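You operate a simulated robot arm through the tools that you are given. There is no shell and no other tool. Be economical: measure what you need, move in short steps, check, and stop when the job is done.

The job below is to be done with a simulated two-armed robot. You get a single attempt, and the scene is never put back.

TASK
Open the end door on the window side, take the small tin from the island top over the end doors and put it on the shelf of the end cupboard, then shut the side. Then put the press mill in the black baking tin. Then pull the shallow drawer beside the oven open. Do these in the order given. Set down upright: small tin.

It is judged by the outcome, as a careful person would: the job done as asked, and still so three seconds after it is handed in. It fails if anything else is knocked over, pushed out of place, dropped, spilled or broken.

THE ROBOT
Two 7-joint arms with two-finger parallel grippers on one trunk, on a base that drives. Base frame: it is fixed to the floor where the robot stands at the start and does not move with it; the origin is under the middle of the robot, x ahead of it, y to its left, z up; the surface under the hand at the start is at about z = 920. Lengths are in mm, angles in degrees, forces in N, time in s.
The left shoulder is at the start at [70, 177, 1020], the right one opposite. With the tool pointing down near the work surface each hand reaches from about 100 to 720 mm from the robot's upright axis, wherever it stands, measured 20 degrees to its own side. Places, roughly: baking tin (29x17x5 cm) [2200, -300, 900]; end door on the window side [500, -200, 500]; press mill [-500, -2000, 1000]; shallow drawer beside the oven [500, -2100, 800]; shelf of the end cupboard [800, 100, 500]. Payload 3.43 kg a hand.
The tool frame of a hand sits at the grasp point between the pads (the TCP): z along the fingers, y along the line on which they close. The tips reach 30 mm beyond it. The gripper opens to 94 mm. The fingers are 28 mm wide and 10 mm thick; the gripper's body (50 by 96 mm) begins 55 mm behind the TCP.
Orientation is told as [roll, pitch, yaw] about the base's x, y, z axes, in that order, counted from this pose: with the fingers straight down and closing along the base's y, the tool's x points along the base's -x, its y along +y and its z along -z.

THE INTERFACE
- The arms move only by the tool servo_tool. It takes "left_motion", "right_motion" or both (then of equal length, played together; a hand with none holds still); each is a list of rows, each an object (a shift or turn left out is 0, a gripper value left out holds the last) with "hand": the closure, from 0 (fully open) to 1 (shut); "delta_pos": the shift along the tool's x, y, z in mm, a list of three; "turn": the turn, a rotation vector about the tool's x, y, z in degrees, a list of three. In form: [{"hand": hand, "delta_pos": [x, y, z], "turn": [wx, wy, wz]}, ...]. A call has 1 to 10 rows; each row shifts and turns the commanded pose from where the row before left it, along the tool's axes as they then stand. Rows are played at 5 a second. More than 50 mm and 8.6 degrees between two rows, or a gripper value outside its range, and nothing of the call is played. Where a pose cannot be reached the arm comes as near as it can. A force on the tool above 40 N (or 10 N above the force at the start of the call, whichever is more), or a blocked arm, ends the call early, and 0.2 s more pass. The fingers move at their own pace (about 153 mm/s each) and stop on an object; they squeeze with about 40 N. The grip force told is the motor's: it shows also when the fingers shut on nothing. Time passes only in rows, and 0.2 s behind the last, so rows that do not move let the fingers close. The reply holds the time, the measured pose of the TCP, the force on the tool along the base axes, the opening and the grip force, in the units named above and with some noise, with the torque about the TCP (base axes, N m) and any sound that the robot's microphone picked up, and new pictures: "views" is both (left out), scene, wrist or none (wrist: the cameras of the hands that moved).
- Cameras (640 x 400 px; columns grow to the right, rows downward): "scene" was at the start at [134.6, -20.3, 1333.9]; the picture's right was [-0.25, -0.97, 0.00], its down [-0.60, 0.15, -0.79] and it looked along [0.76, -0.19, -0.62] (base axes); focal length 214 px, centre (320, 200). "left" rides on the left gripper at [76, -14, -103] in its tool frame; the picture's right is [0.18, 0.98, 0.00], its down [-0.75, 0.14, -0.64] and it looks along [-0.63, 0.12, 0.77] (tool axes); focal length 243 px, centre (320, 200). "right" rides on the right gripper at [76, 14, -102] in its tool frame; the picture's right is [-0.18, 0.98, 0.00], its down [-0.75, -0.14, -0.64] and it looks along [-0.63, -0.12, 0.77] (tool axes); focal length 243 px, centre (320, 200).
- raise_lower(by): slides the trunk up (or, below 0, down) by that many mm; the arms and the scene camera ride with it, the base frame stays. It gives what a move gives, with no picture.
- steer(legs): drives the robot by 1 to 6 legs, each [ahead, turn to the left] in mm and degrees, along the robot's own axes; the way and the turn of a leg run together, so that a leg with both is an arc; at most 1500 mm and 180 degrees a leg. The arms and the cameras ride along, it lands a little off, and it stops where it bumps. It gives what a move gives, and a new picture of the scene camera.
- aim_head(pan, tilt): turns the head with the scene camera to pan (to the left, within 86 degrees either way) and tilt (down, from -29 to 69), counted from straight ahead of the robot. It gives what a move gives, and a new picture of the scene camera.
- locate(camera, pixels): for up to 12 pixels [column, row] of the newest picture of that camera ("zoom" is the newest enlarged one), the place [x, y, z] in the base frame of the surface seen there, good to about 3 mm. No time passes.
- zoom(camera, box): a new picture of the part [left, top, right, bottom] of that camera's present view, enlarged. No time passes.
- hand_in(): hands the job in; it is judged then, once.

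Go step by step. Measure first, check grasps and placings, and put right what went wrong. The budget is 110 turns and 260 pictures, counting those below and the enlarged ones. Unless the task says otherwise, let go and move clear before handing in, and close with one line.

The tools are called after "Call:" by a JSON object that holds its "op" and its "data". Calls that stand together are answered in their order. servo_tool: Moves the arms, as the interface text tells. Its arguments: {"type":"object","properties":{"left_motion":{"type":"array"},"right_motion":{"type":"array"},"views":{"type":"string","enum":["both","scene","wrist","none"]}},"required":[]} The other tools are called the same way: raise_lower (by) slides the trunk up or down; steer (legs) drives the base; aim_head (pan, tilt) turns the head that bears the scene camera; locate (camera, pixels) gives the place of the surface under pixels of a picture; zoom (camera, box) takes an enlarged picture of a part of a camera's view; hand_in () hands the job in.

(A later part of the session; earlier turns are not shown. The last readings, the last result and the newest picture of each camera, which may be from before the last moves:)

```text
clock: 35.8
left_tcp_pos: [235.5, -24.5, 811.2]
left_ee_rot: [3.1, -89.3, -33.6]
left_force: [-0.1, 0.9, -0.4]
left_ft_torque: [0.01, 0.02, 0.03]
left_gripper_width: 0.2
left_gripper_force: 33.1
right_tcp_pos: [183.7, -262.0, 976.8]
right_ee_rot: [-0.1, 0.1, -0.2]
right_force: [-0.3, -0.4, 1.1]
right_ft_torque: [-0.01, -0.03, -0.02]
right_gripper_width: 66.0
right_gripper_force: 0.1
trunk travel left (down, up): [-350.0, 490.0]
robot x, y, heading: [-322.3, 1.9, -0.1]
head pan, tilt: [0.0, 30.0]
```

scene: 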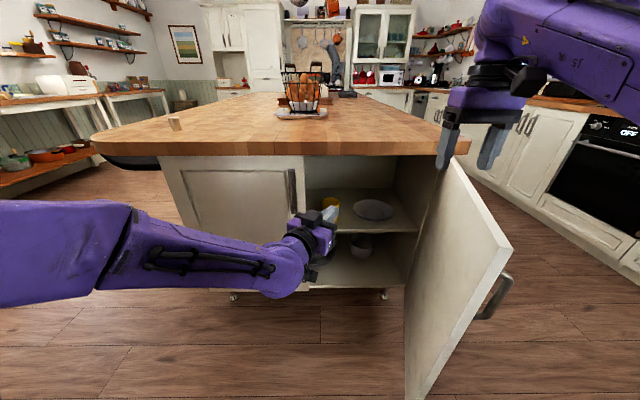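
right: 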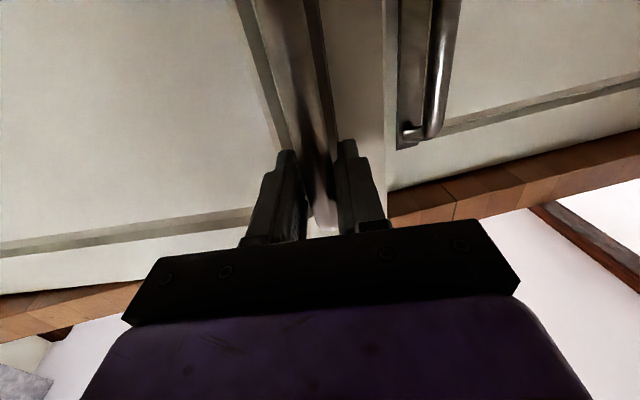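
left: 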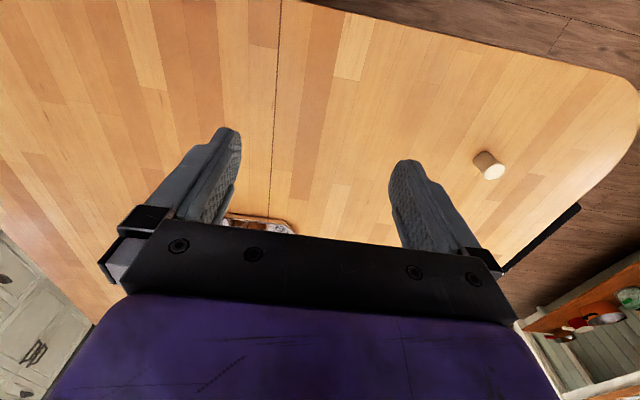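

The door stands at about 72°. The shelf is at z≈519 with a yellow mug and a plate on it. I'll fetch the tin: raise the trunk, pitch the left hand 45° down, then drive towards it.

Call:
{"op": "raise_lower", "data": {"by": 270}}

Call:
{"op": "servo_tool", "data": {"left_motion": [{"hand": 0.1, "turn": [-7.3, 0, 0]}, {"turn": [-7.3, 0, 0]}, {"turn": [-7.3, 0, 0]}, {"turn": [-7.3, 0, 0]}, {"turn": [-7.3, 0, 0]}, {"turn": [0, 8.5, 0]}, {"turn": [0, 8.5, 0]}, {"turn": [0, 8.5, 0]}, {"turn": [0, 8.5, 0]}, {"turn": [0, 8.5, 0]}], "views": "none"}}

Call:
{"op": "steer", "data": {"legs": [[0, 25], [300, 0]]}}

Call:
{"op": "aim_head", "data": {"pan": 5, "tilt": 40}}

```text
clock: 38.6
left_tcp_pos: [235.9, -24.6, 1081.1]
left_ee_rot: [7.7, -89.2, -38.2]
left_force: [0.0, 0.1, 0.3]
left_ft_torque: [0.01, 0.0, 0.03]
left_gripper_width: 0.0
left_gripper_force: 32.9
right_tcp_pos: [184.8, -262.3, 1247.2]
right_ee_rot: [-0.1, 0.1, -0.2]
right_force: [-0.4, -0.2, 0.0]
right_ft_torque: [0.0, 0.04, 0.02]
right_gripper_width: 65.7
right_gripper_force: 0.1
trunk travel left (down, up): [-620.0, 220.0]
robot x, y, heading: [-324.8, -0.8, -0.4]
head pan, tilt: [0.0, 30.0]
```

```text
clock: 40.8
left_tcp_pos: [238.0, -24.0, 1080.2]
left_ee_rot: [0.7, -46.9, 5.4]
left_force: [-0.1, -0.1, 0.3]
left_ft_torque: [-0.03, 0.01, 0.04]
left_gripper_width: 84.5
left_gripper_force: 0.0
right_tcp_pos: [186.5, -260.4, 1246.0]
right_ee_rot: [-0.2, 0.2, -0.3]
right_force: [-0.3, 0.3, 0.2]
right_ft_torque: [-0.01, 0.02, 0.02]
right_gripper_width: 65.8
right_gripper_force: 0.0
trunk travel left (down, up): [-620.0, 220.0]
robot x, y, heading: [-327.4, 3.1, -0.3]
head pan, tilt: [0.0, 30.0]
```

```text
clock: 44.1
left_tcp_pos: [471.5, 336.2, 1082.3]
left_ee_rot: [0.8, -46.9, 29.9]
left_force: [-0.4, -0.2, -0.5]
left_ft_torque: [-0.02, -0.01, 0.0]
left_gripper_width: 84.6
left_gripper_force: 0.1
right_tcp_pos: [522.0, 99.6, 1246.5]
right_ee_rot: [-0.1, 0.2, 24.4]
right_force: [-0.2, -0.1, -0.4]
right_ft_torque: [-0.04, 0.01, 0.0]
right_gripper_width: 65.9
right_gripper_force: 0.0
trunk travel left (down, up): [-620.0, 220.0]
robot x, y, heading: [-45.3, 123.2, 24.5]
head pan, tilt: [0.0, 30.0]
```

scene: 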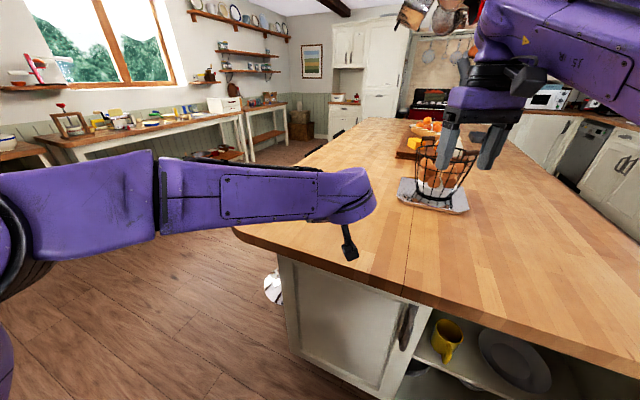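

```text
clock: 44.8
left_tcp_pos: [471.0, 336.7, 1080.9]
left_ee_rot: [0.7, -47.0, 30.0]
left_force: [0.7, -0.1, 0.5]
left_ft_torque: [-0.02, 0.0, 0.01]
left_gripper_width: 84.7
left_gripper_force: 0.1
right_tcp_pos: [522.0, 100.0, 1247.0]
right_ee_rot: [-0.1, 0.2, 24.2]
right_force: [-0.1, -0.1, -0.3]
right_ft_torque: [0.0, -0.01, -0.03]
right_gripper_width: 66.0
right_gripper_force: 0.0
trunk travel left (down, up): [-620.0, 220.0]
robot x, y, heading: [-50.9, 122.5, 24.4]
head pan, tilt: [5.0, 40.0]
```

scene: 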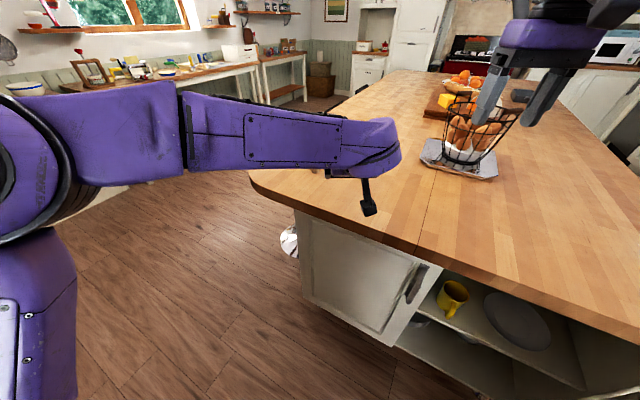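

The tin is hidden from the head by the arm. I'll bring the left hand to a pre-grasp near (571,490,1037) and use the wrist camera.

Call:
{"op": "servo_tool", "data": {"left_motion": [{"delta_pos": [-19.9, 20.9, 37.4]}, {"delta_pos": [-19.9, 20.9, 37.4]}, {"delta_pos": [-19.9, 20.9, 37.4]}, {"delta_pos": [-19.9, 20.9, 37.4]}], "views": "wrist"}}

```text
clock: 45.8
left_tcp_pos: [572.6, 496.3, 1037.2]
left_ee_rot: [0.7, -46.8, 30.1]
left_force: [0.4, 0.0, 1.3]
left_ft_torque: [-0.01, 0.01, -0.02]
left_gripper_width: 84.7
left_gripper_force: 0.0
right_tcp_pos: [524.4, 102.0, 1246.1]
right_ee_rot: [-0.2, 0.3, 24.4]
right_force: [0.4, -0.3, 0.1]
right_ft_torque: [0.0, 0.03, -0.02]
right_gripper_width: 66.1
right_gripper_force: 0.1
trunk travel left (down, up): [-620.0, 220.0]
robot x, y, heading: [-45.0, 126.4, 24.4]
head pan, tilt: [5.0, 40.0]
```

left: 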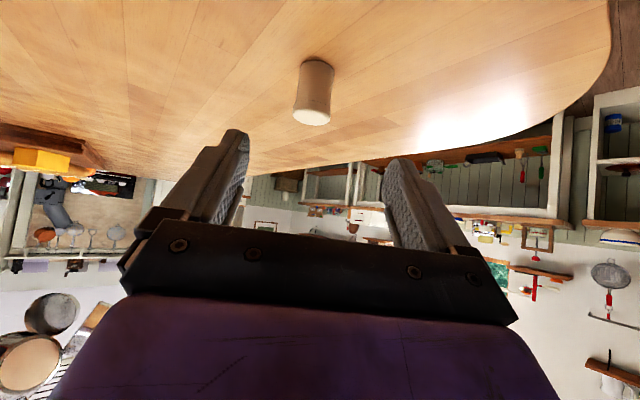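

The tin is seen at (314,92) in the wrist view. I'll measure it.

Call:
{"op": "locate", "data": {"camera": "left", "pixels": [[300, 80], [314, 80], [329, 80], [314, 100], [312, 117], [298, 108], [328, 110], [316, 52]]}}

Call:
{"op": "zoom", "data": {"camera": "left", "box": [274, 45, 354, 135]}}

```text
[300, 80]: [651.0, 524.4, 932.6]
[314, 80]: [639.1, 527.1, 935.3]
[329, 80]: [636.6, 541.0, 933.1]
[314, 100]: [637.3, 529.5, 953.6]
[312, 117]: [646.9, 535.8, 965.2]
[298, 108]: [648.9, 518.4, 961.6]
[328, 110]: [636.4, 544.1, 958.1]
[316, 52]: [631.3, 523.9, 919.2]
```

```text
4.44 times, centred on (314, 90) of left
```

zoom: 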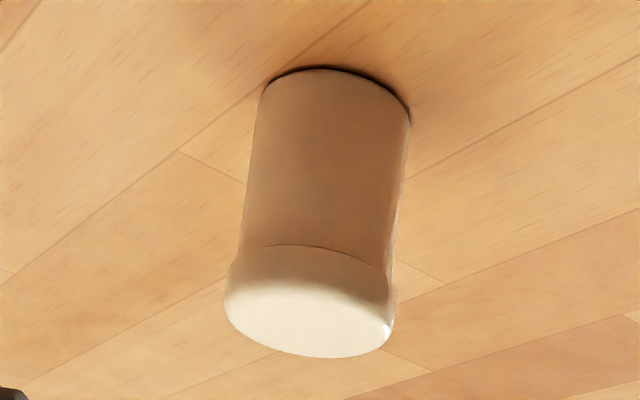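

The tin centre is ≈(650,537), top z≈966. I'll advance along the tool axis, then close.

Call:
{"op": "servo_tool", "data": {"left_motion": [{"delta_pos": [1, -1.3, 39]}, {"delta_pos": [1, -1.3, 39]}, {"delta_pos": [1, -1.2, 25]}, {"delta_pos": [0, 0, 13]}, {"hand": 1.0}, {}, {}], "views": "wrist"}}

```text
clock: 47.4
left_tcp_pos: [643.5, 531.7, 957.4]
left_ee_rot: [0.7, -46.9, 29.9]
left_force: [-0.2, -0.4, 0.3]
left_ft_torque: [-0.02, 0.02, -0.01]
left_gripper_width: 35.5
left_gripper_force: 40.5
right_tcp_pos: [523.5, 99.4, 1246.9]
right_ee_rot: [-0.1, 0.2, 24.4]
right_force: [-0.8, 0.2, 0.1]
right_ft_torque: [-0.03, -0.01, 0.01]
right_gripper_width: 65.9
right_gripper_force: 0.0
trunk travel left (down, up): [-620.0, 220.0]
robot x, y, heading: [-50.4, 125.4, 24.5]
head pan, tilt: [5.0, 40.0]
```

left: 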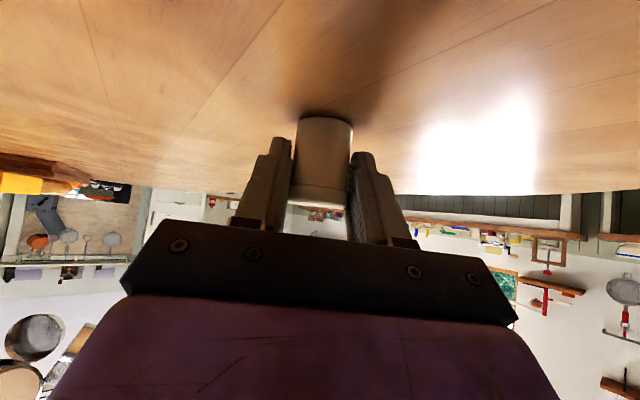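

The tin is held (35.5 mm). I'll lift it and back the robot off to face the cupboard.

Call:
{"op": "servo_tool", "data": {"left_motion": [{"delta_pos": [-24, 0, -23]}, {"delta_pos": [-24, 0, -23]}, {"delta_pos": [-24, 0, -23]}], "views": "wrist"}}

Call:
{"op": "steer", "data": {"legs": [[-300, 0], [0, -24.5]]}}

Call:
{"op": "aim_head", "data": {"pan": -5, "tilt": 40}}

```text
clock: 48.2
left_tcp_pos: [633.3, 531.2, 1051.8]
left_ee_rot: [0.8, -46.8, 30.0]
left_force: [-0.1, 0.7, -0.4]
left_ft_torque: [0.0, -0.01, 0.02]
left_gripper_width: 35.6
left_gripper_force: 39.9
left hand out of reach, approached as far as the arm can: row 3
right_tcp_pos: [521.5, 98.5, 1246.6]
right_ee_rot: [-0.1, 0.1, 24.3]
right_force: [0.6, -0.1, 0.9]
right_ft_torque: [0.01, 0.0, 0.0]
right_gripper_width: 65.8
right_gripper_force: 0.0
trunk travel left (down, up): [-620.0, 220.0]
robot x, y, heading: [-50.7, 123.8, 24.3]
head pan, tilt: [5.0, 40.0]
```

left: 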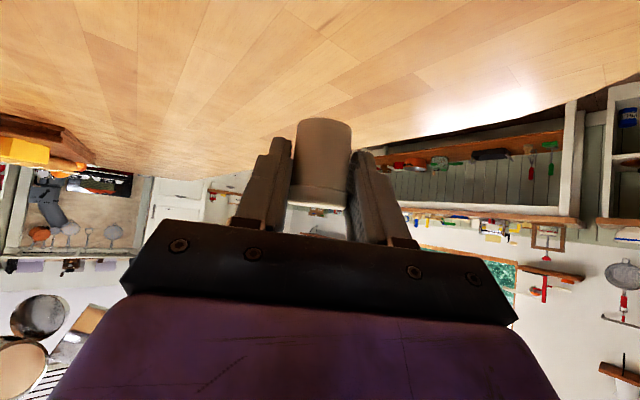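

```text
clock: 51.5
left_tcp_pos: [466.3, 83.0, 1052.2]
left_ee_rot: [0.9, -47.0, 5.4]
left_force: [-0.5, -0.2, -0.4]
left_ft_torque: [0.01, 0.02, 0.03]
left_gripper_width: 35.6
left_gripper_force: 40.4
right_tcp_pos: [184.7, -260.6, 1246.7]
right_ee_rot: [-0.1, 0.2, -0.2]
right_force: [0.2, 0.1, 0.0]
right_ft_torque: [-0.01, -0.01, -0.02]
right_gripper_width: 65.7
right_gripper_force: 0.0
trunk travel left (down, up): [-620.0, 220.0]
robot x, y, heading: [-328.2, -0.3, -0.1]
head pan, tilt: [5.0, 40.0]
```

scene: 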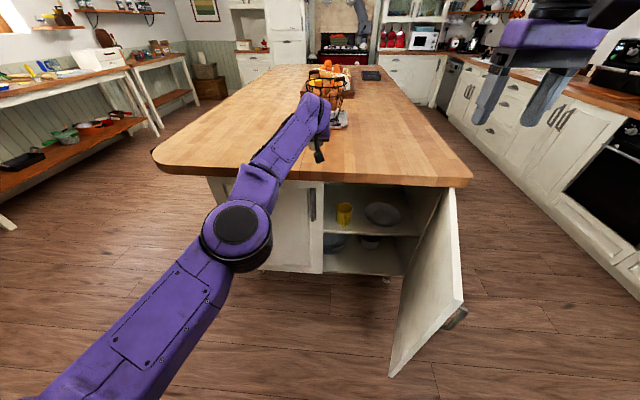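

```text
clock: 52.3
left_tcp_pos: [465.7, 84.4, 1050.2]
left_ee_rot: [0.7, -47.0, 5.4]
left_force: [0.4, 0.2, -0.5]
left_ft_torque: [-0.01, -0.02, 0.02]
left_gripper_width: 35.6
left_gripper_force: 40.1
right_tcp_pos: [184.4, -262.0, 1247.3]
right_ee_rot: [0.0, 0.1, -0.2]
right_force: [-0.4, 0.4, 0.5]
right_ft_torque: [-0.01, -0.02, 0.0]
right_gripper_width: 65.7
right_gripper_force: 0.2
trunk travel left (down, up): [-620.0, 220.0]
robot x, y, heading: [-324.2, 2.1, -0.2]
head pan, tilt: [-5.0, 40.0]
```

scene: 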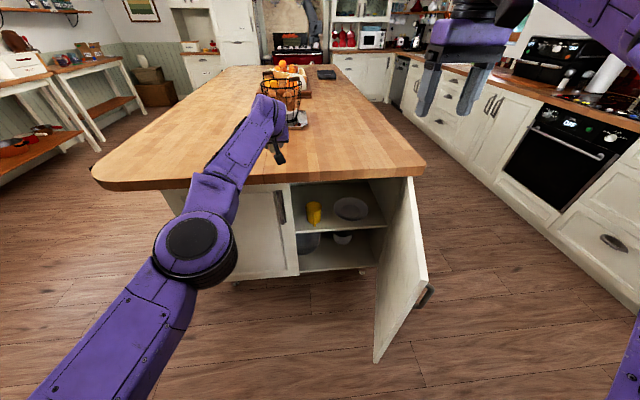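

I'll pull the tin back clear of the island edge and lower the trunk to look into the cupboard.

Call:
{"op": "servo_tool", "data": {"left_motion": [{"delta_pos": [21.6, -27.2, -23.2]}, {"delta_pos": [21.6, -27.2, -23.2]}, {"delta_pos": [21.6, -27.2, -23.2]}, {"delta_pos": [21.6, -27.2, -23.2]}], "views": "none"}}

Call:
{"op": "raise_lower", "data": {"by": -270}}

Call:
{"op": "aim_head", "data": {"pan": -5, "tilt": 30}}

Call:
{"op": "zoom", "data": {"camera": "scene", "box": [260, 130, 440, 290]}}

```text
clock: 53.3
left_tcp_pos: [455.6, 59.3, 1055.5]
left_ee_rot: [0.9, -47.0, 5.4]
left_force: [-0.3, -0.1, -0.5]
left_ft_torque: [0.02, 0.04, 0.02]
left_gripper_width: 35.5
left_gripper_force: 40.1
left hand out of reach, approached as far as the arm can: row 1, 2, 3, 4
right_tcp_pos: [185.0, -260.4, 1247.1]
right_ee_rot: [-0.1, 0.1, -0.3]
right_force: [0.8, -0.2, 0.7]
right_ft_torque: [-0.03, -0.01, 0.03]
right_gripper_width: 65.8
right_gripper_force: 0.2
trunk travel left (down, up): [-620.0, 220.0]
robot x, y, heading: [-326.3, -2.2, -0.2]
head pan, tilt: [-5.0, 40.0]
```

```text
clock: 54.8
left_tcp_pos: [449.9, 58.8, 930.6]
left_ee_rot: [0.8, -48.1, 5.2]
left_force: [-25.4, -0.8, 1.2]
left_ft_torque: [-0.06, 0.24, -0.6]
left_gripper_width: 35.7
left_gripper_force: 39.7
right_tcp_pos: [180.4, -260.9, 1111.6]
right_ee_rot: [-0.1, -0.1, -0.3]
right_force: [-0.6, -0.4, 0.5]
right_ft_torque: [-0.01, 0.0, 0.02]
right_gripper_width: 65.8
right_gripper_force: 0.0
trunk travel left (down, up): [-483.0, 357.0]
robot x, y, heading: [-325.6, 4.1, -0.3]
head pan, tilt: [-5.0, 40.0]
stopped: the force on the tool passed its limit at 47 N (the readings are from after the stop); the commanded pose is now the measured one
```

```text
clock: 55.5
left_tcp_pos: [452.3, 58.9, 931.3]
left_ee_rot: [0.9, -48.2, 5.1]
left_force: [-33.1, 2.3, -3.0]
left_ft_torque: [0.09, 0.45, -0.79]
left_gripper_width: 35.7
left_gripper_force: 39.9
right_tcp_pos: [180.0, -261.3, 1112.5]
right_ee_rot: [-0.2, -0.1, -0.2]
right_force: [0.9, -0.4, 0.7]
right_ft_torque: [0.03, 0.0, -0.01]
right_gripper_width: 65.9
right_gripper_force: 0.0
trunk travel left (down, up): [-483.0, 357.0]
robot x, y, heading: [-324.7, -2.2, -0.2]
head pan, tilt: [-5.0, 30.0]
```

scene: 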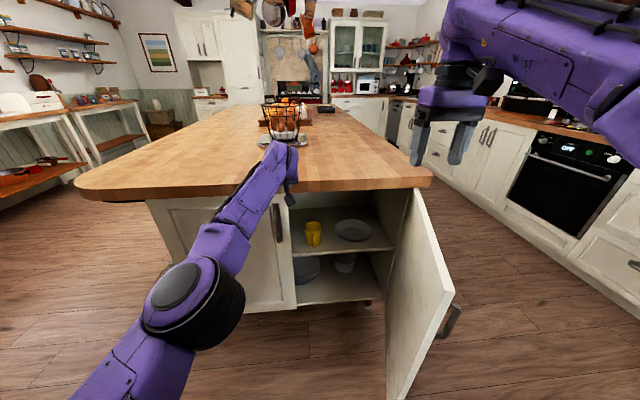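

```text
2.50 times, centred on (350, 210) of scene
```

zoom: 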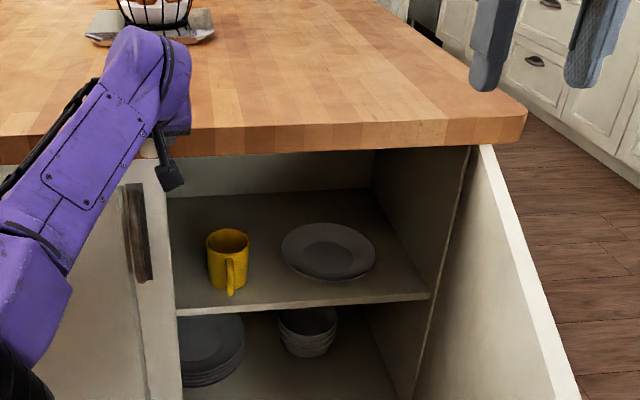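

The pull-back had not taken effect, so the hand came down against the island edge. I'll raise the trunk back up, then reverse the base instead.

Call:
{"op": "raise_lower", "data": {"by": 137}}

Call:
{"op": "steer", "data": {"legs": [[-150, 0]]}}

Call:
{"op": "servo_tool", "data": {"left_motion": [{"delta_pos": [0, 0, 0]}], "views": "both"}}

```text
clock: 57.1
left_tcp_pos: [456.4, 59.5, 1065.1]
left_ee_rot: [1.1, -48.0, 5.1]
left_force: [-0.2, -0.3, 0.8]
left_ft_torque: [0.01, 0.03, 0.01]
left_gripper_width: 35.7
left_gripper_force: 40.3
right_tcp_pos: [184.4, -262.4, 1246.5]
right_ee_rot: [-0.2, 0.2, -0.2]
right_force: [0.3, -0.3, -0.9]
right_ft_torque: [0.01, 0.02, 0.0]
right_gripper_width: 65.8
right_gripper_force: 0.1
trunk travel left (down, up): [-620.0, 220.0]
robot x, y, heading: [-325.0, 2.3, -0.4]
head pan, tilt: [-5.0, 30.0]
```

```text
clock: 58.5
left_tcp_pos: [307.9, 57.3, 1065.0]
left_ee_rot: [1.2, -47.9, 5.0]
left_force: [-0.1, 0.5, -0.2]
left_ft_torque: [0.0, -0.01, 0.02]
left_gripper_width: 36.1
left_gripper_force: 40.5
right_tcp_pos: [36.7, -261.7, 1246.4]
right_ee_rot: [-0.1, 0.3, -0.3]
right_force: [0.0, -0.1, 0.3]
right_ft_torque: [-0.02, -0.01, 0.0]
right_gripper_width: 65.6
right_gripper_force: 0.0
trunk travel left (down, up): [-620.0, 220.0]
robot x, y, heading: [-473.7, 0.1, -0.6]
head pan, tilt: [-5.0, 30.0]
```

scene: 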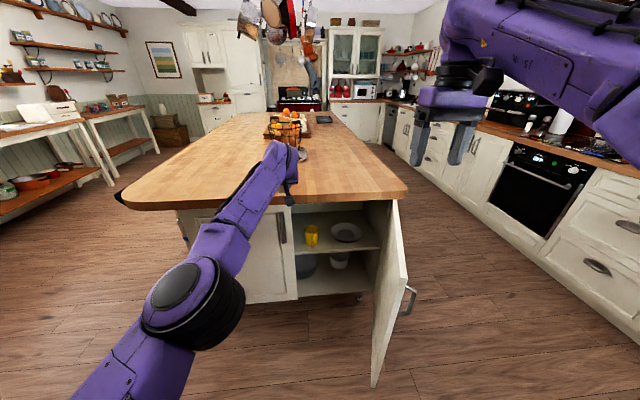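

```text
clock: 58.9
left_tcp_pos: [309.2, 58.5, 1065.2]
left_ee_rot: [1.1, -47.9, 5.0]
left_force: [-0.2, 0.5, -0.3]
left_ft_torque: [-0.04, 0.01, 0.02]
left_gripper_width: 35.6
left_gripper_force: 40.5
right_tcp_pos: [36.6, -261.6, 1245.9]
right_ee_rot: [-0.1, 0.3, -0.4]
right_force: [0.2, -0.6, -0.5]
right_ft_torque: [-0.01, 0.02, -0.01]
right_gripper_width: 65.4
right_gripper_force: 0.1
trunk travel left (down, up): [-620.0, 220.0]
robot x, y, heading: [-474.8, 6.5, -0.2]
head pan, tilt: [-5.0, 30.0]
```

scene: 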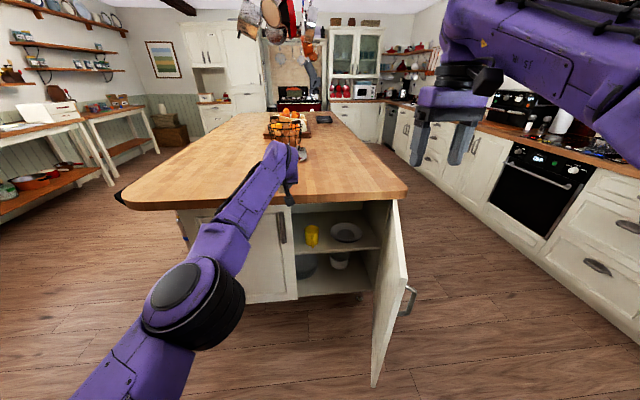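
left: 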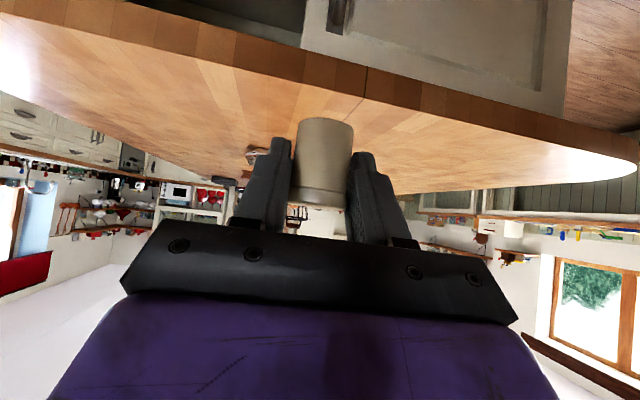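

The tin still sits well in the grip. I'll raise the right hand by 150 mm relative to the trunk so it clears the door top, then lower the trunk.

Call:
{"op": "servo_tool", "data": {"right_motion": [{"delta_pos": [20, 0, -45]}, {"delta_pos": [20, 0, -45]}, {"delta_pos": [20, 0, -45]}, {"delta_pos": [20, 0, -20]}], "views": "none"}}

Call:
{"op": "raise_lower", "data": {"by": -400}}

Call:
{"op": "aim_head", "data": {"pan": -5, "tilt": 25}}

Call:
{"op": "zoom", "data": {"camera": "scene", "box": [260, 130, 440, 290]}}

```text
clock: 59.9
left_tcp_pos: [307.0, 59.7, 1065.4]
left_ee_rot: [1.0, -48.0, 5.0]
left_force: [-0.5, 0.0, -0.6]
left_ft_torque: [-0.02, -0.01, -0.03]
left_gripper_width: 36.1
left_gripper_force: 39.5
right_tcp_pos: [10.0, -259.5, 1292.2]
right_ee_rot: [-0.1, 0.0, -0.2]
right_force: [0.9, 0.0, 0.4]
right_ft_torque: [-0.02, -0.03, -0.03]
right_gripper_width: 65.9
right_gripper_force: 0.1
right hand out of reach, approached as far as the arm can: row 1, 2, 3, 4
trunk travel left (down, up): [-620.0, 220.0]
robot x, y, heading: [-474.7, -0.5, 0.0]
head pan, tilt: [-5.0, 30.0]
```

```text
clock: 63.7
left_tcp_pos: [306.7, 59.0, 665.0]
left_ee_rot: [0.9, -48.0, 5.0]
left_force: [0.1, -0.1, 0.3]
left_ft_torque: [-0.03, 0.03, -0.03]
left_gripper_width: 35.8
left_gripper_force: 39.7
right_tcp_pos: [11.5, -261.1, 891.2]
right_ee_rot: [-0.1, 0.1, -0.3]
right_force: [0.7, 0.1, 0.5]
right_ft_torque: [0.0, -0.01, 0.01]
right_gripper_width: 65.9
right_gripper_force: 0.0
trunk travel left (down, up): [-220.0, 620.0]
robot x, y, heading: [-471.7, 3.5, -0.2]
head pan, tilt: [-5.0, 30.0]
```

```text
clock: 64.4
left_tcp_pos: [308.2, 58.1, 665.1]
left_ee_rot: [1.1, -48.0, 5.0]
left_force: [-1.0, 0.4, 0.1]
left_ft_torque: [0.01, 0.0, -0.01]
left_gripper_width: 36.0
left_gripper_force: 39.9
right_tcp_pos: [10.8, -261.8, 890.2]
right_ee_rot: [0.0, 0.0, -0.3]
right_force: [1.2, -0.1, -0.7]
right_ft_torque: [0.01, -0.03, 0.0]
right_gripper_width: 65.7
right_gripper_force: 0.0
trunk travel left (down, up): [-220.0, 620.0]
robot x, y, heading: [-473.6, -0.9, -0.2]
head pan, tilt: [-5.0, 25.0]
```

scene: 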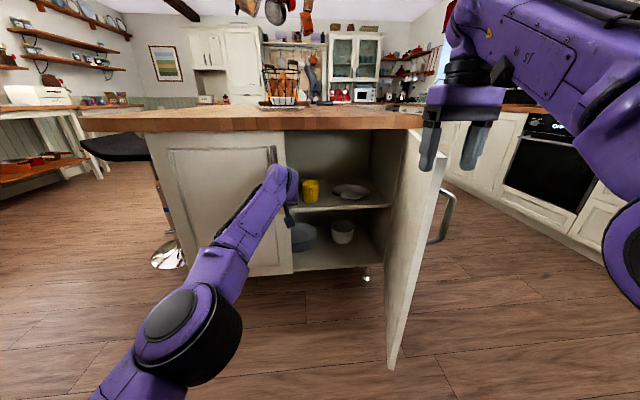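

```text
2.50 times, centred on (350, 210) of scene
```

zoom: 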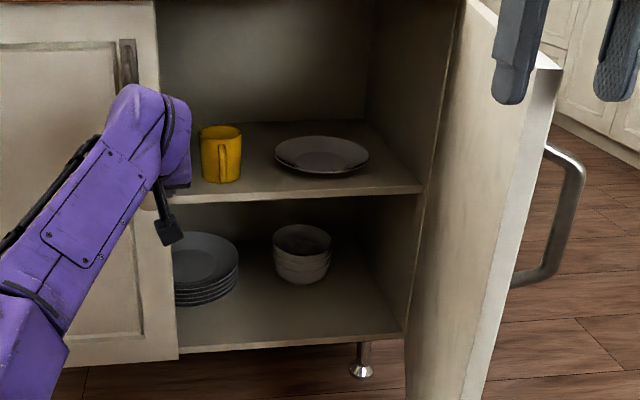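

The shelf with mug and plate is well in view. I'll measure the free spots.

Call:
{"op": "locate", "data": {"camera": "zoom", "pixels": [[222, 180], [240, 165], [225, 130], [322, 172], [276, 155], [367, 155], [258, 180], [300, 186], [260, 150], [390, 180], [300, 193], [322, 138]]}}

```text
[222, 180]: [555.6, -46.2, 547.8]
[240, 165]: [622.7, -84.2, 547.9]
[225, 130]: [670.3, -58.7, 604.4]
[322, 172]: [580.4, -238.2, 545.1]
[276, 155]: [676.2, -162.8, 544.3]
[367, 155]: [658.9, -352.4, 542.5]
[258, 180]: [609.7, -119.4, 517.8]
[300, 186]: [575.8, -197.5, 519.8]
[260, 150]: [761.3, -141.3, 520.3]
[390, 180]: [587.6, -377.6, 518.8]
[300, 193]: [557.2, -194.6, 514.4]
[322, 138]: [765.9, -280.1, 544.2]
```

There's a free spot between the mug and the plate at about (598,-137), shelf z≈519. I'll first move the left hand sideways to that line while outside.

Call:
{"op": "servo_tool", "data": {"left_motion": [{"delta_pos": [10.3, -37.8, -11.4]}, {"delta_pos": [10.3, -37.8, -11.4]}, {"delta_pos": [10.3, -37.8, -11.4]}, {"delta_pos": [10.3, -37.8, -11.4]}, {"delta_pos": [10.3, -37.8, -11.4]}], "views": "scene"}}

```text
clock: 65.6
left_tcp_pos: [234.7, -90.1, 653.3]
left_ee_rot: [1.0, -47.9, 5.1]
left_force: [-0.4, 0.2, -0.9]
left_ft_torque: [0.01, -0.01, 0.0]
left_gripper_width: 35.9
left_gripper_force: 39.6
left hand out of reach, approached as far as the arm can: row 2, 3, 4, 5
right_tcp_pos: [11.6, -260.4, 890.3]
right_ee_rot: [-0.2, 0.1, -0.2]
right_force: [0.4, 0.0, 0.3]
right_ft_torque: [-0.06, 0.04, -0.01]
right_gripper_width: 66.1
right_gripper_force: 0.0
trunk travel left (down, up): [-220.0, 620.0]
robot x, y, heading: [-472.2, -0.4, -0.2]
head pan, tilt: [-5.0, 25.0]
```

scene: 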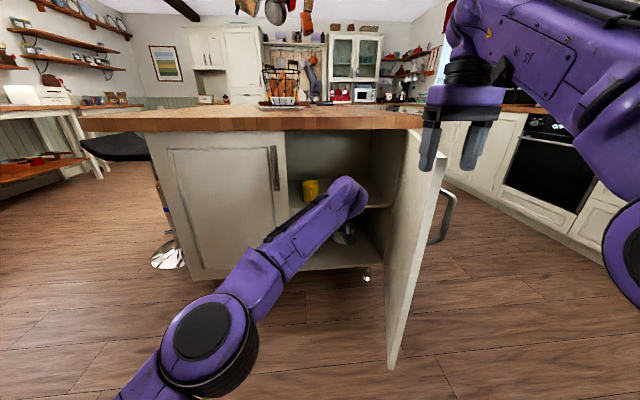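

The arm hits a wrist limit at this yaw, so I'll turn the hand about the vertical by -16° and see whether it reaches the line.

Call:
{"op": "servo_tool", "data": {"left_motion": [{"turn": [5.9, 0, 5.35]}, {"turn": [5.9, 0, 5.35]}, {}], "views": "none"}}

```text
clock: 66.4
left_tcp_pos: [234.4, -88.4, 654.0]
left_ee_rot: [1.2, -47.9, -11.0]
left_force: [0.8, 0.1, -1.0]
left_ft_torque: [0.01, 0.01, 0.03]
left_gripper_width: 35.9
left_gripper_force: 40.3
right_tcp_pos: [11.6, -262.0, 890.5]
right_ee_rot: [-0.2, 0.0, -0.3]
right_force: [0.4, -1.0, -0.1]
right_ft_torque: [0.04, -0.04, -0.02]
right_gripper_width: 65.5
right_gripper_force: 0.0
trunk travel left (down, up): [-220.0, 620.0]
robot x, y, heading: [-477.0, 0.4, -0.2]
head pan, tilt: [-5.0, 25.0]
```

I'll shift to y≈-137, raise the trunk 60 so the right fingers clear the door top, and then drive forward.

Call:
{"op": "servo_tool", "data": {"left_motion": [{"delta_pos": [4.3, -24, 10.2]}, {"delta_pos": [4.3, -24, 10.2]}], "views": "none"}}

Call:
{"op": "raise_lower", "data": {"by": 60}}

Call:
{"op": "steer", "data": {"legs": [[200, 0]]}}

```text
clock: 67.0
left_tcp_pos: [231.5, -134.5, 632.3]
left_ee_rot: [1.0, -47.8, -10.9]
left_force: [0.2, -0.2, 0.1]
left_ft_torque: [-0.02, -0.02, -0.01]
left_gripper_width: 35.6
left_gripper_force: 40.4
left hand out of reach, approached as far as the arm can: row 2
right_tcp_pos: [12.1, -262.7, 890.7]
right_ee_rot: [-0.1, 0.1, -0.3]
right_force: [0.8, 0.1, -0.2]
right_ft_torque: [-0.01, 0.02, -0.01]
right_gripper_width: 65.7
right_gripper_force: 0.0
trunk travel left (down, up): [-220.0, 620.0]
robot x, y, heading: [-472.2, 0.7, -0.1]
head pan, tilt: [-5.0, 25.0]
```

```text
clock: 68.0
left_tcp_pos: [231.6, -135.5, 692.9]
left_ee_rot: [1.1, -47.9, -10.9]
left_force: [-1.0, -0.5, -0.8]
left_ft_torque: [0.03, 0.0, 0.02]
left_gripper_width: 35.7
left_gripper_force: 39.8
right_tcp_pos: [10.9, -262.3, 951.4]
right_ee_rot: [-0.1, 0.1, -0.3]
right_force: [-0.6, 0.3, 0.1]
right_ft_torque: [0.0, 0.02, 0.03]
right_gripper_width: 65.8
right_gripper_force: 0.0
trunk travel left (down, up): [-280.0, 560.0]
robot x, y, heading: [-478.9, 0.2, -0.4]
head pan, tilt: [-5.0, 25.0]
```

```text
clock: 69.6
left_tcp_pos: [433.7, -138.3, 691.5]
left_ee_rot: [0.9, -47.8, -11.2]
left_force: [0.4, 0.2, -0.5]
left_ft_torque: [0.0, -0.01, -0.03]
left_gripper_width: 36.1
left_gripper_force: 39.7
right_tcp_pos: [211.8, -264.1, 950.0]
right_ee_rot: [-0.1, 0.1, -0.4]
right_force: [0.2, -0.1, 0.0]
right_ft_torque: [0.01, 0.09, -0.01]
right_gripper_width: 65.8
right_gripper_force: 0.0
trunk travel left (down, up): [-280.0, 560.0]
robot x, y, heading: [-274.1, 1.3, -0.1]
head pan, tilt: [-5.0, 25.0]
```

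scene: 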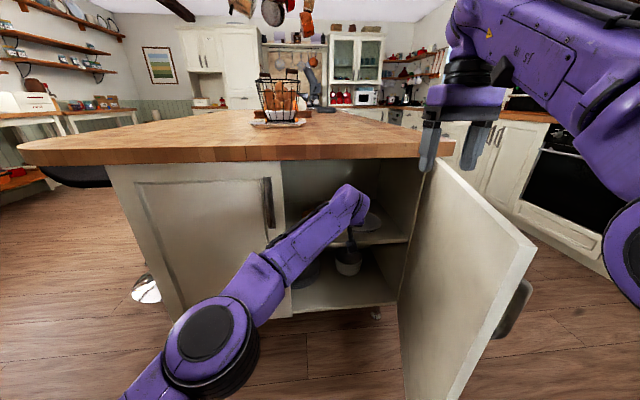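

The hand is at the opening. I'll lower to z≈600 and advance 60 mm.

Call:
{"op": "servo_tool", "data": {"left_motion": [{"delta_pos": [33.4, 0, 30.1]}, {"delta_pos": [33.4, 0, 30.1]}, {"delta_pos": [-19.7, 5.7, 21.9]}, {"delta_pos": [-19.7, 5.7, 21.9]}], "views": "both"}}

```text
clock: 70.6
left_tcp_pos: [450.9, -133.0, 601.5]
left_ee_rot: [0.9, -47.9, -11.0]
left_force: [0.5, -0.3, -0.2]
left_ft_torque: [-0.04, 0.03, -0.03]
left_gripper_width: 35.7
left_gripper_force: 40.3
left hand out of reach, approached as far as the arm can: row 3, 4
right_tcp_pos: [212.9, -263.0, 950.1]
right_ee_rot: [-0.1, 0.1, -0.4]
right_force: [0.1, 0.5, 0.1]
right_ft_torque: [-0.01, -0.04, 0.0]
right_gripper_width: 66.1
right_gripper_force: 0.2
trunk travel left (down, up): [-280.0, 560.0]
robot x, y, heading: [-274.1, -0.3, -0.4]
head pan, tilt: [-5.0, 25.0]
```

scene: 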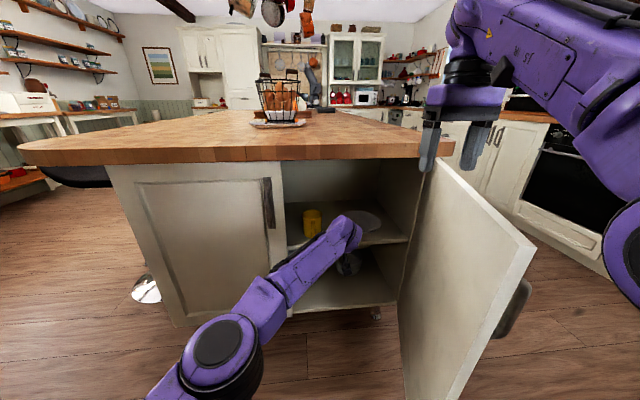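
left: 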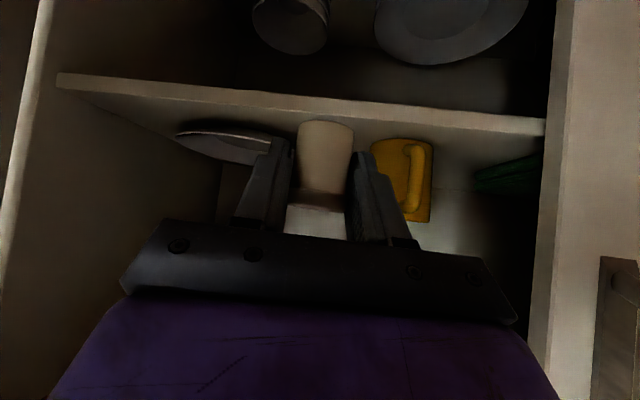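

The wrist view shows the tin aimed between the plate (left) and the mug (right). Arm reach is at its limit, so I'll drive ahead 130 mm.

Call:
{"op": "steer", "data": {"legs": [[130, 0]]}}

Call:
{"op": "servo_tool", "data": {"left_motion": [{}], "views": "wrist"}}

```text
clock: 71.8
left_tcp_pos: [581.2, -132.2, 604.6]
left_ee_rot: [1.0, -47.8, -10.9]
left_force: [-0.3, -0.9, 0.2]
left_ft_torque: [0.02, -0.04, 0.02]
left_gripper_width: 35.7
left_gripper_force: 39.7
right_tcp_pos: [343.4, -262.8, 950.0]
right_ee_rot: [-0.1, 0.1, -0.3]
right_force: [0.3, -0.1, -0.5]
right_ft_torque: [-0.01, 0.0, -0.02]
right_gripper_width: 65.9
right_gripper_force: 0.1
trunk travel left (down, up): [-280.0, 560.0]
robot x, y, heading: [-143.0, 1.8, -0.4]
head pan, tilt: [-5.0, 25.0]
```

scene: 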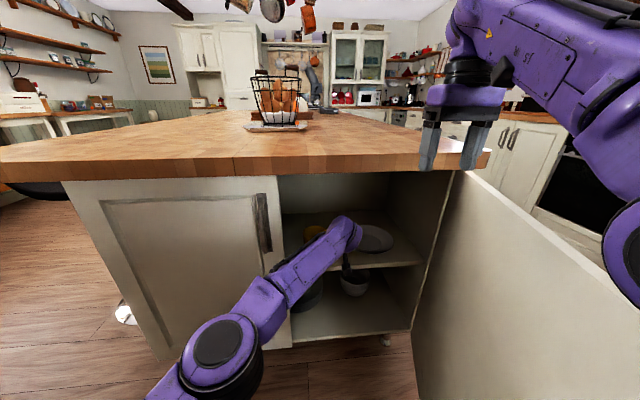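

```text
clock: 72.2
left_tcp_pos: [581.1, -131.3, 602.1]
left_ee_rot: [0.9, -48.0, -10.8]
left_force: [0.4, 0.4, 0.0]
left_ft_torque: [0.0, -0.01, -0.01]
left_gripper_width: 35.9
left_gripper_force: 40.3
right_tcp_pos: [342.7, -263.3, 951.3]
right_ee_rot: [-0.1, 0.1, -0.1]
right_force: [-0.6, -0.5, -0.5]
right_ft_torque: [-0.02, 0.01, 0.02]
right_gripper_width: 65.5
right_gripper_force: 0.1
trunk travel left (down, up): [-280.0, 560.0]
robot x, y, heading: [-141.8, 0.5, -0.1]
head pan, tilt: [-5.0, 25.0]
```

left: 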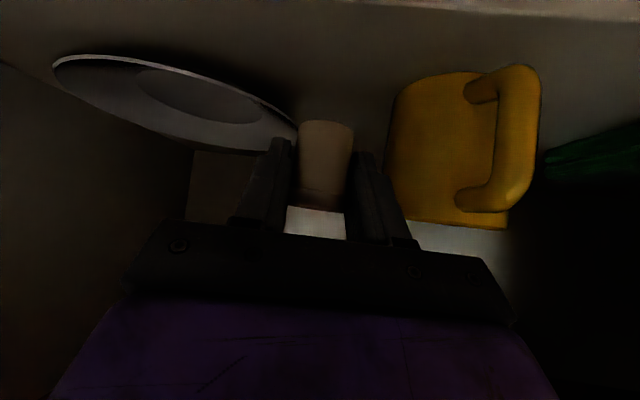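

The tin is nicely between plate and mug. I'll lower about 41 mm with a slight shift to the right.

Call:
{"op": "servo_tool", "data": {"left_motion": [{"delta_pos": [8, -2, 7.4]}, {"delta_pos": [8, -2, 7.4]}, {"delta_pos": [8, -2, 7.4]}, {"delta_pos": [5, 0, 4.5]}, {}], "views": "wrist"}}

```text
clock: 73.5
left_tcp_pos: [578.0, -135.8, 563.2]
left_ee_rot: [1.0, -48.1, -10.9]
left_force: [-0.9, -0.3, -1.2]
left_ft_torque: [0.0, 0.01, 0.0]
left_gripper_width: 36.0
left_gripper_force: 40.1
right_tcp_pos: [342.5, -263.6, 950.8]
right_ee_rot: [-0.1, 0.1, -0.2]
right_force: [0.4, -0.8, -0.2]
right_ft_torque: [-0.03, -0.02, -0.01]
right_gripper_width: 65.7
right_gripper_force: 0.0
trunk travel left (down, up): [-280.0, 560.0]
robot x, y, heading: [-144.2, 0.0, -0.3]
head pan, tilt: [-5.0, 25.0]
```

left: 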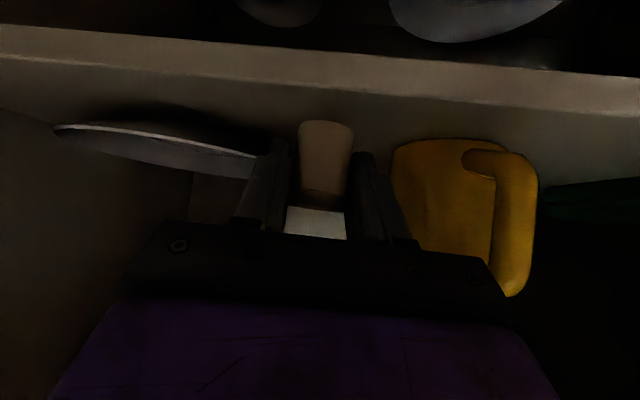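

No contact yet at z 563. I'll go down in 1.5 mm steps to touch.

Call:
{"op": "servo_tool", "data": {"left_motion": [{"delta_pos": [1.5, 0, 1.35]}, {"delta_pos": [1.1, 0, 1]}, {"delta_pos": [1.1, 0, 1]}, {}], "views": "none"}}

```text
clock: 74.5
left_tcp_pos: [577.2, -136.4, 559.1]
left_ee_rot: [0.9, -47.9, -11.0]
left_force: [-0.9, -0.3, -1.1]
left_ft_torque: [0.03, 0.0, -0.01]
left_gripper_width: 35.7
left_gripper_force: 39.9
right_tcp_pos: [343.0, -262.9, 949.7]
right_ee_rot: [-0.1, 0.1, -0.3]
right_force: [0.5, 0.0, -1.3]
right_ft_torque: [-0.01, -0.01, 0.02]
right_gripper_width: 65.7
right_gripper_force: 0.1
trunk travel left (down, up): [-280.0, 560.0]
robot x, y, heading: [-137.4, -0.8, -0.2]
head pan, tilt: [-5.0, 25.0]
```

Call:
{"op": "servo_tool", "data": {"left_motion": [{"delta_pos": [0.8, 0, 0.7]}, {"delta_pos": [0.8, 0, 0.7]}, {"delta_pos": [0.8, 0, 0.7]}, {}], "views": "wrist"}}

Call:
{"op": "zoom", "data": {"camera": "left", "box": [240, 70, 400, 170]}}

```text
clock: 75.5
left_tcp_pos: [577.3, -134.9, 557.9]
left_ee_rot: [0.9, -48.0, -10.9]
left_force: [-0.3, -0.3, -0.1]
left_ft_torque: [0.02, -0.01, 0.05]
left_gripper_width: 35.9
left_gripper_force: 40.3
right_tcp_pos: [341.6, -262.9, 951.1]
right_ee_rot: [-0.1, 0.2, -0.3]
right_force: [-0.2, -0.3, 0.2]
right_ft_torque: [-0.03, 0.0, 0.0]
right_gripper_width: 65.9
right_gripper_force: 0.1
trunk travel left (down, up): [-280.0, 560.0]
robot x, y, heading: [-145.3, 2.2, -0.0]
head pan, tilt: [-5.0, 25.0]
```

left: 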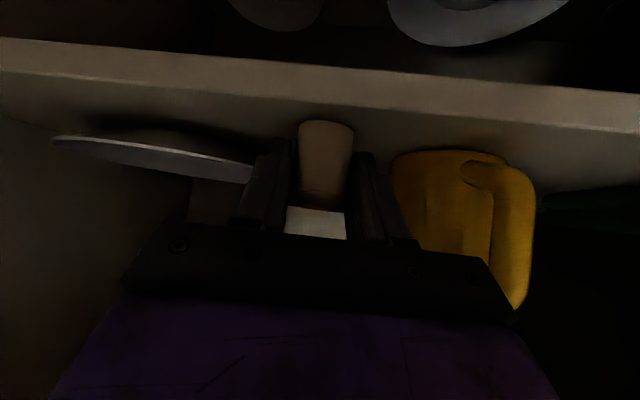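

```text
4.00 times, centred on (320, 120) of left
```

zoom: 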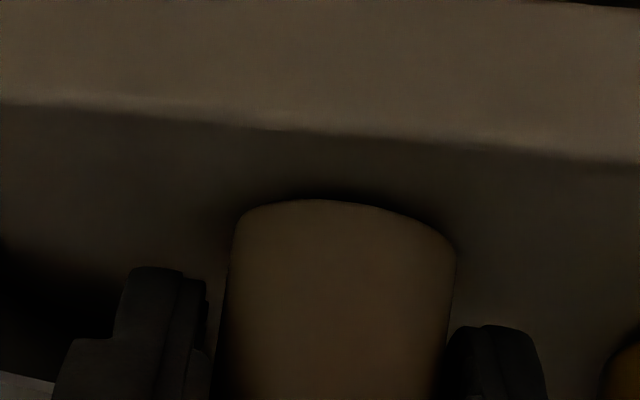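

The tin is about 15 mm behind the shelf's front edge. I'll check its bottom edge against the shelf surface.

Call:
{"op": "locate", "data": {"camera": "zoom", "pixels": [[320, 212], [320, 190], [300, 180], [500, 200], [320, 140], [320, 260]]}}

Call:
{"op": "servo_tool", "data": {"left_motion": [{"delta_pos": [-7.9, 2.3, 8.8]}, {"delta_pos": [0.8, 0, 0.7]}, {"delta_pos": [0.8, 0, 0.7]}, {}], "views": "none"}}

```text
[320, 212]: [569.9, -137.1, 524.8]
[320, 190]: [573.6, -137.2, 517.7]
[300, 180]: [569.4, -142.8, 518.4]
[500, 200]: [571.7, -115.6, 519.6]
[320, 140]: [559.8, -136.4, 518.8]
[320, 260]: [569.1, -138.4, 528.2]
```

```text
clock: 76.5
left_tcp_pos: [578.1, -134.8, 554.7]
left_ee_rot: [0.8, -48.1, -10.9]
left_force: [1.4, -0.2, 0.5]
left_ft_torque: [-0.05, 0.02, 0.0]
left_gripper_width: 35.7
left_gripper_force: 40.1
left hand out of reach, approached as far as the arm can: row 1
right_tcp_pos: [342.8, -263.0, 950.6]
right_ee_rot: [-0.2, 0.1, -0.3]
right_force: [0.7, -0.9, 0.5]
right_ft_torque: [0.0, 0.0, -0.01]
right_gripper_width: 65.9
right_gripper_force: 0.1
trunk travel left (down, up): [-280.0, 560.0]
robot x, y, heading: [-146.2, -0.2, -0.3]
head pan, tilt: [-5.0, 25.0]
```

About 2–3 mm remain to the shelf. I'll keep lowering gently to contact.

Call:
{"op": "servo_tool", "data": {"left_motion": [{"delta_pos": [0.8, 0, 0.7]}, {"delta_pos": [0.8, 0, 0.7]}, {"delta_pos": [0.8, 0, 0.7]}, {}], "views": "wrist"}}

Call:
{"op": "zoom", "data": {"camera": "left", "box": [240, 70, 400, 170]}}

```text
clock: 77.5
left_tcp_pos: [577.7, -133.5, 554.2]
left_ee_rot: [1.0, -48.1, -10.9]
left_force: [5.6, -1.6, 14.3]
left_ft_torque: [-0.24, -0.35, 0.05]
left_gripper_width: 35.9
left_gripper_force: 40.0
right_tcp_pos: [341.4, -263.2, 951.7]
right_ee_rot: [-0.2, -0.1, -0.4]
right_force: [-0.3, -1.0, -0.5]
right_ft_torque: [0.01, 0.0, 0.03]
right_gripper_width: 65.9
right_gripper_force: 0.1
trunk travel left (down, up): [-280.0, 560.0]
robot x, y, heading: [-141.4, -2.0, -0.3]
head pan, tilt: [-5.0, 25.0]
```

left: 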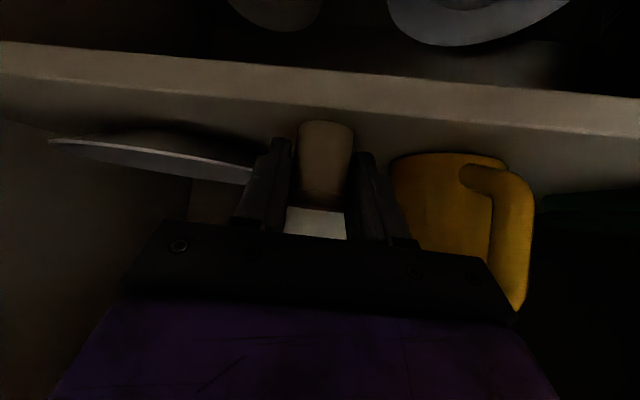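

```text
4.00 times, centred on (320, 120) of left
```

zoom: 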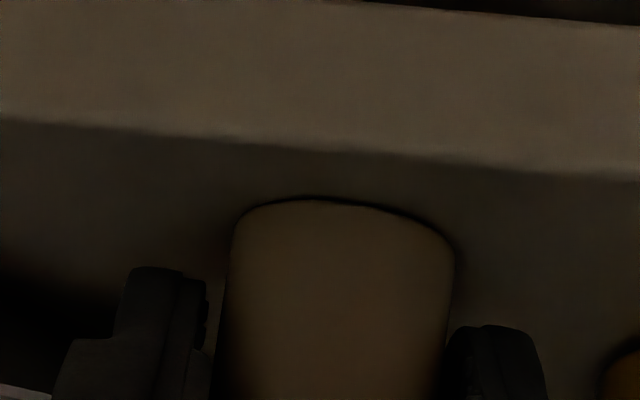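

Contact on the shelf (14 N). I'll release partly and retreat along the tool axis.

Call:
{"op": "servo_tool", "data": {"left_motion": [{"delta_pos": [-0.8, 0, -0.7]}, {"hand": 0.47}, {}, {"delta_pos": [0, 0, -15]}, {"delta_pos": [0, 0, -30]}, {"delta_pos": [0, 0, -35]}, {"delta_pos": [0, 0, -35]}], "views": "wrist"}}

```text
clock: 79.0
left_tcp_pos: [493.4, -120.9, 631.5]
left_ee_rot: [0.9, -47.9, -10.9]
left_force: [-0.6, 0.6, 0.2]
left_ft_torque: [0.0, 0.0, 0.02]
left_gripper_width: 49.7
left_gripper_force: 0.1
right_tcp_pos: [342.9, -261.9, 950.8]
right_ee_rot: [-0.1, 0.1, -0.2]
right_force: [0.2, 0.8, 1.3]
right_ft_torque: [0.02, -0.02, 0.01]
right_gripper_width: 65.8
right_gripper_force: 0.0
trunk travel left (down, up): [-280.0, 560.0]
robot x, y, heading: [-144.1, -0.7, -0.0]
head pan, tilt: [-5.0, 25.0]
```

left: 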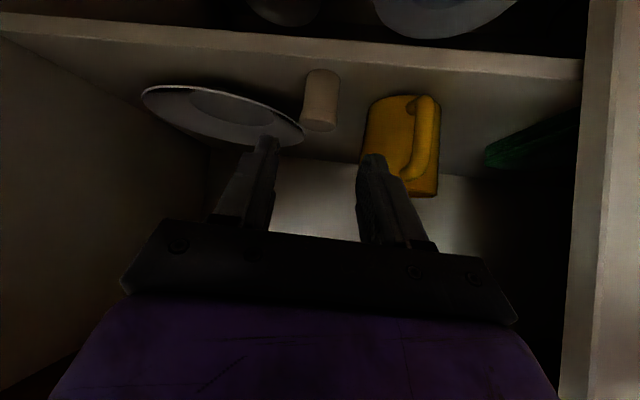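

The tin stands upright on the shelf. I'll reverse straight out, raise the arms, and go round to the right of the door to push it shut.

Call:
{"op": "steer", "data": {"legs": [[-400, 0]]}}

Call:
{"op": "zoom", "data": {"camera": "scene", "box": [260, 130, 440, 290]}}

Call:
{"op": "raise_lower", "data": {"by": 350}}

Call:
{"op": "steer", "data": {"legs": [[0, -65], [550, 0], [0, 95]]}}

```text
clock: 81.5
left_tcp_pos: [101.3, -119.4, 630.8]
left_ee_rot: [0.9, -47.9, -10.8]
left_force: [-0.6, 0.2, 1.0]
left_ft_torque: [-0.01, 0.01, 0.04]
left_gripper_width: 49.6
left_gripper_force: 0.1
right_tcp_pos: [-49.4, -261.3, 951.2]
right_ee_rot: [0.0, -0.1, -0.2]
right_force: [-0.1, -0.3, -0.6]
right_ft_torque: [-0.01, 0.01, 0.01]
right_gripper_width: 65.5
right_gripper_force: 0.1
trunk travel left (down, up): [-280.0, 560.0]
robot x, y, heading: [-535.9, -3.8, -0.2]
head pan, tilt: [-5.0, 25.0]
```

scene: 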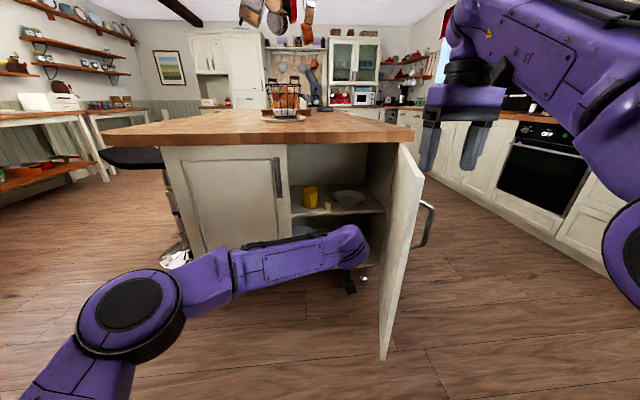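

```text
2.50 times, centred on (350, 210) of scene
```

zoom: 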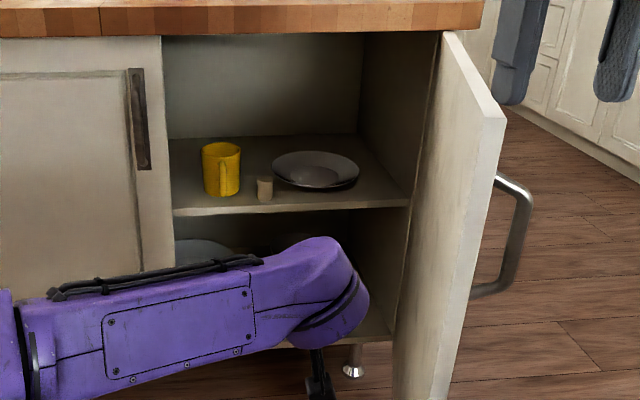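

```text
clock: 84.9
left_tcp_pos: [103.0, -119.6, 981.0]
left_ee_rot: [1.0, -47.9, -10.9]
left_force: [0.8, -0.6, -0.2]
left_ft_torque: [0.01, 0.02, -0.02]
left_gripper_width: 49.8
left_gripper_force: 0.0
right_tcp_pos: [-48.8, -261.4, 1300.7]
right_ee_rot: [-0.2, 0.1, -0.1]
right_force: [0.1, 0.4, 0.7]
right_ft_torque: [0.02, 0.0, -0.02]
right_gripper_width: 65.6
right_gripper_force: 0.0
trunk travel left (down, up): [-630.0, 210.0]
robot x, y, heading: [-536.0, 0.2, -0.5]
head pan, tilt: [-5.0, 25.0]
```

```text
clock: 94.8
left_tcp_pos: [322.9, -292.2, 981.8]
left_ee_rot: [1.0, -47.9, 18.1]
left_force: [-0.1, -0.1, -0.4]
left_ft_torque: [0.0, 0.0, -0.03]
left_gripper_width: 50.1
left_gripper_force: 0.1
right_tcp_pos: [257.3, -488.6, 1300.0]
right_ee_rot: [-0.1, 0.1, 28.8]
right_force: [0.2, -0.6, -0.3]
right_ft_torque: [0.02, 0.0, -0.02]
right_gripper_width: 65.7
right_gripper_force: 0.0
trunk travel left (down, up): [-630.0, 210.0]
robot x, y, heading: [-295.1, -498.7, 28.6]
head pan, tilt: [-5.0, 25.0]
```

scene: 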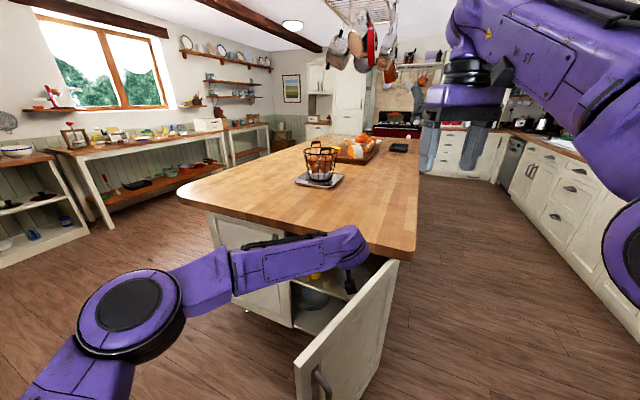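

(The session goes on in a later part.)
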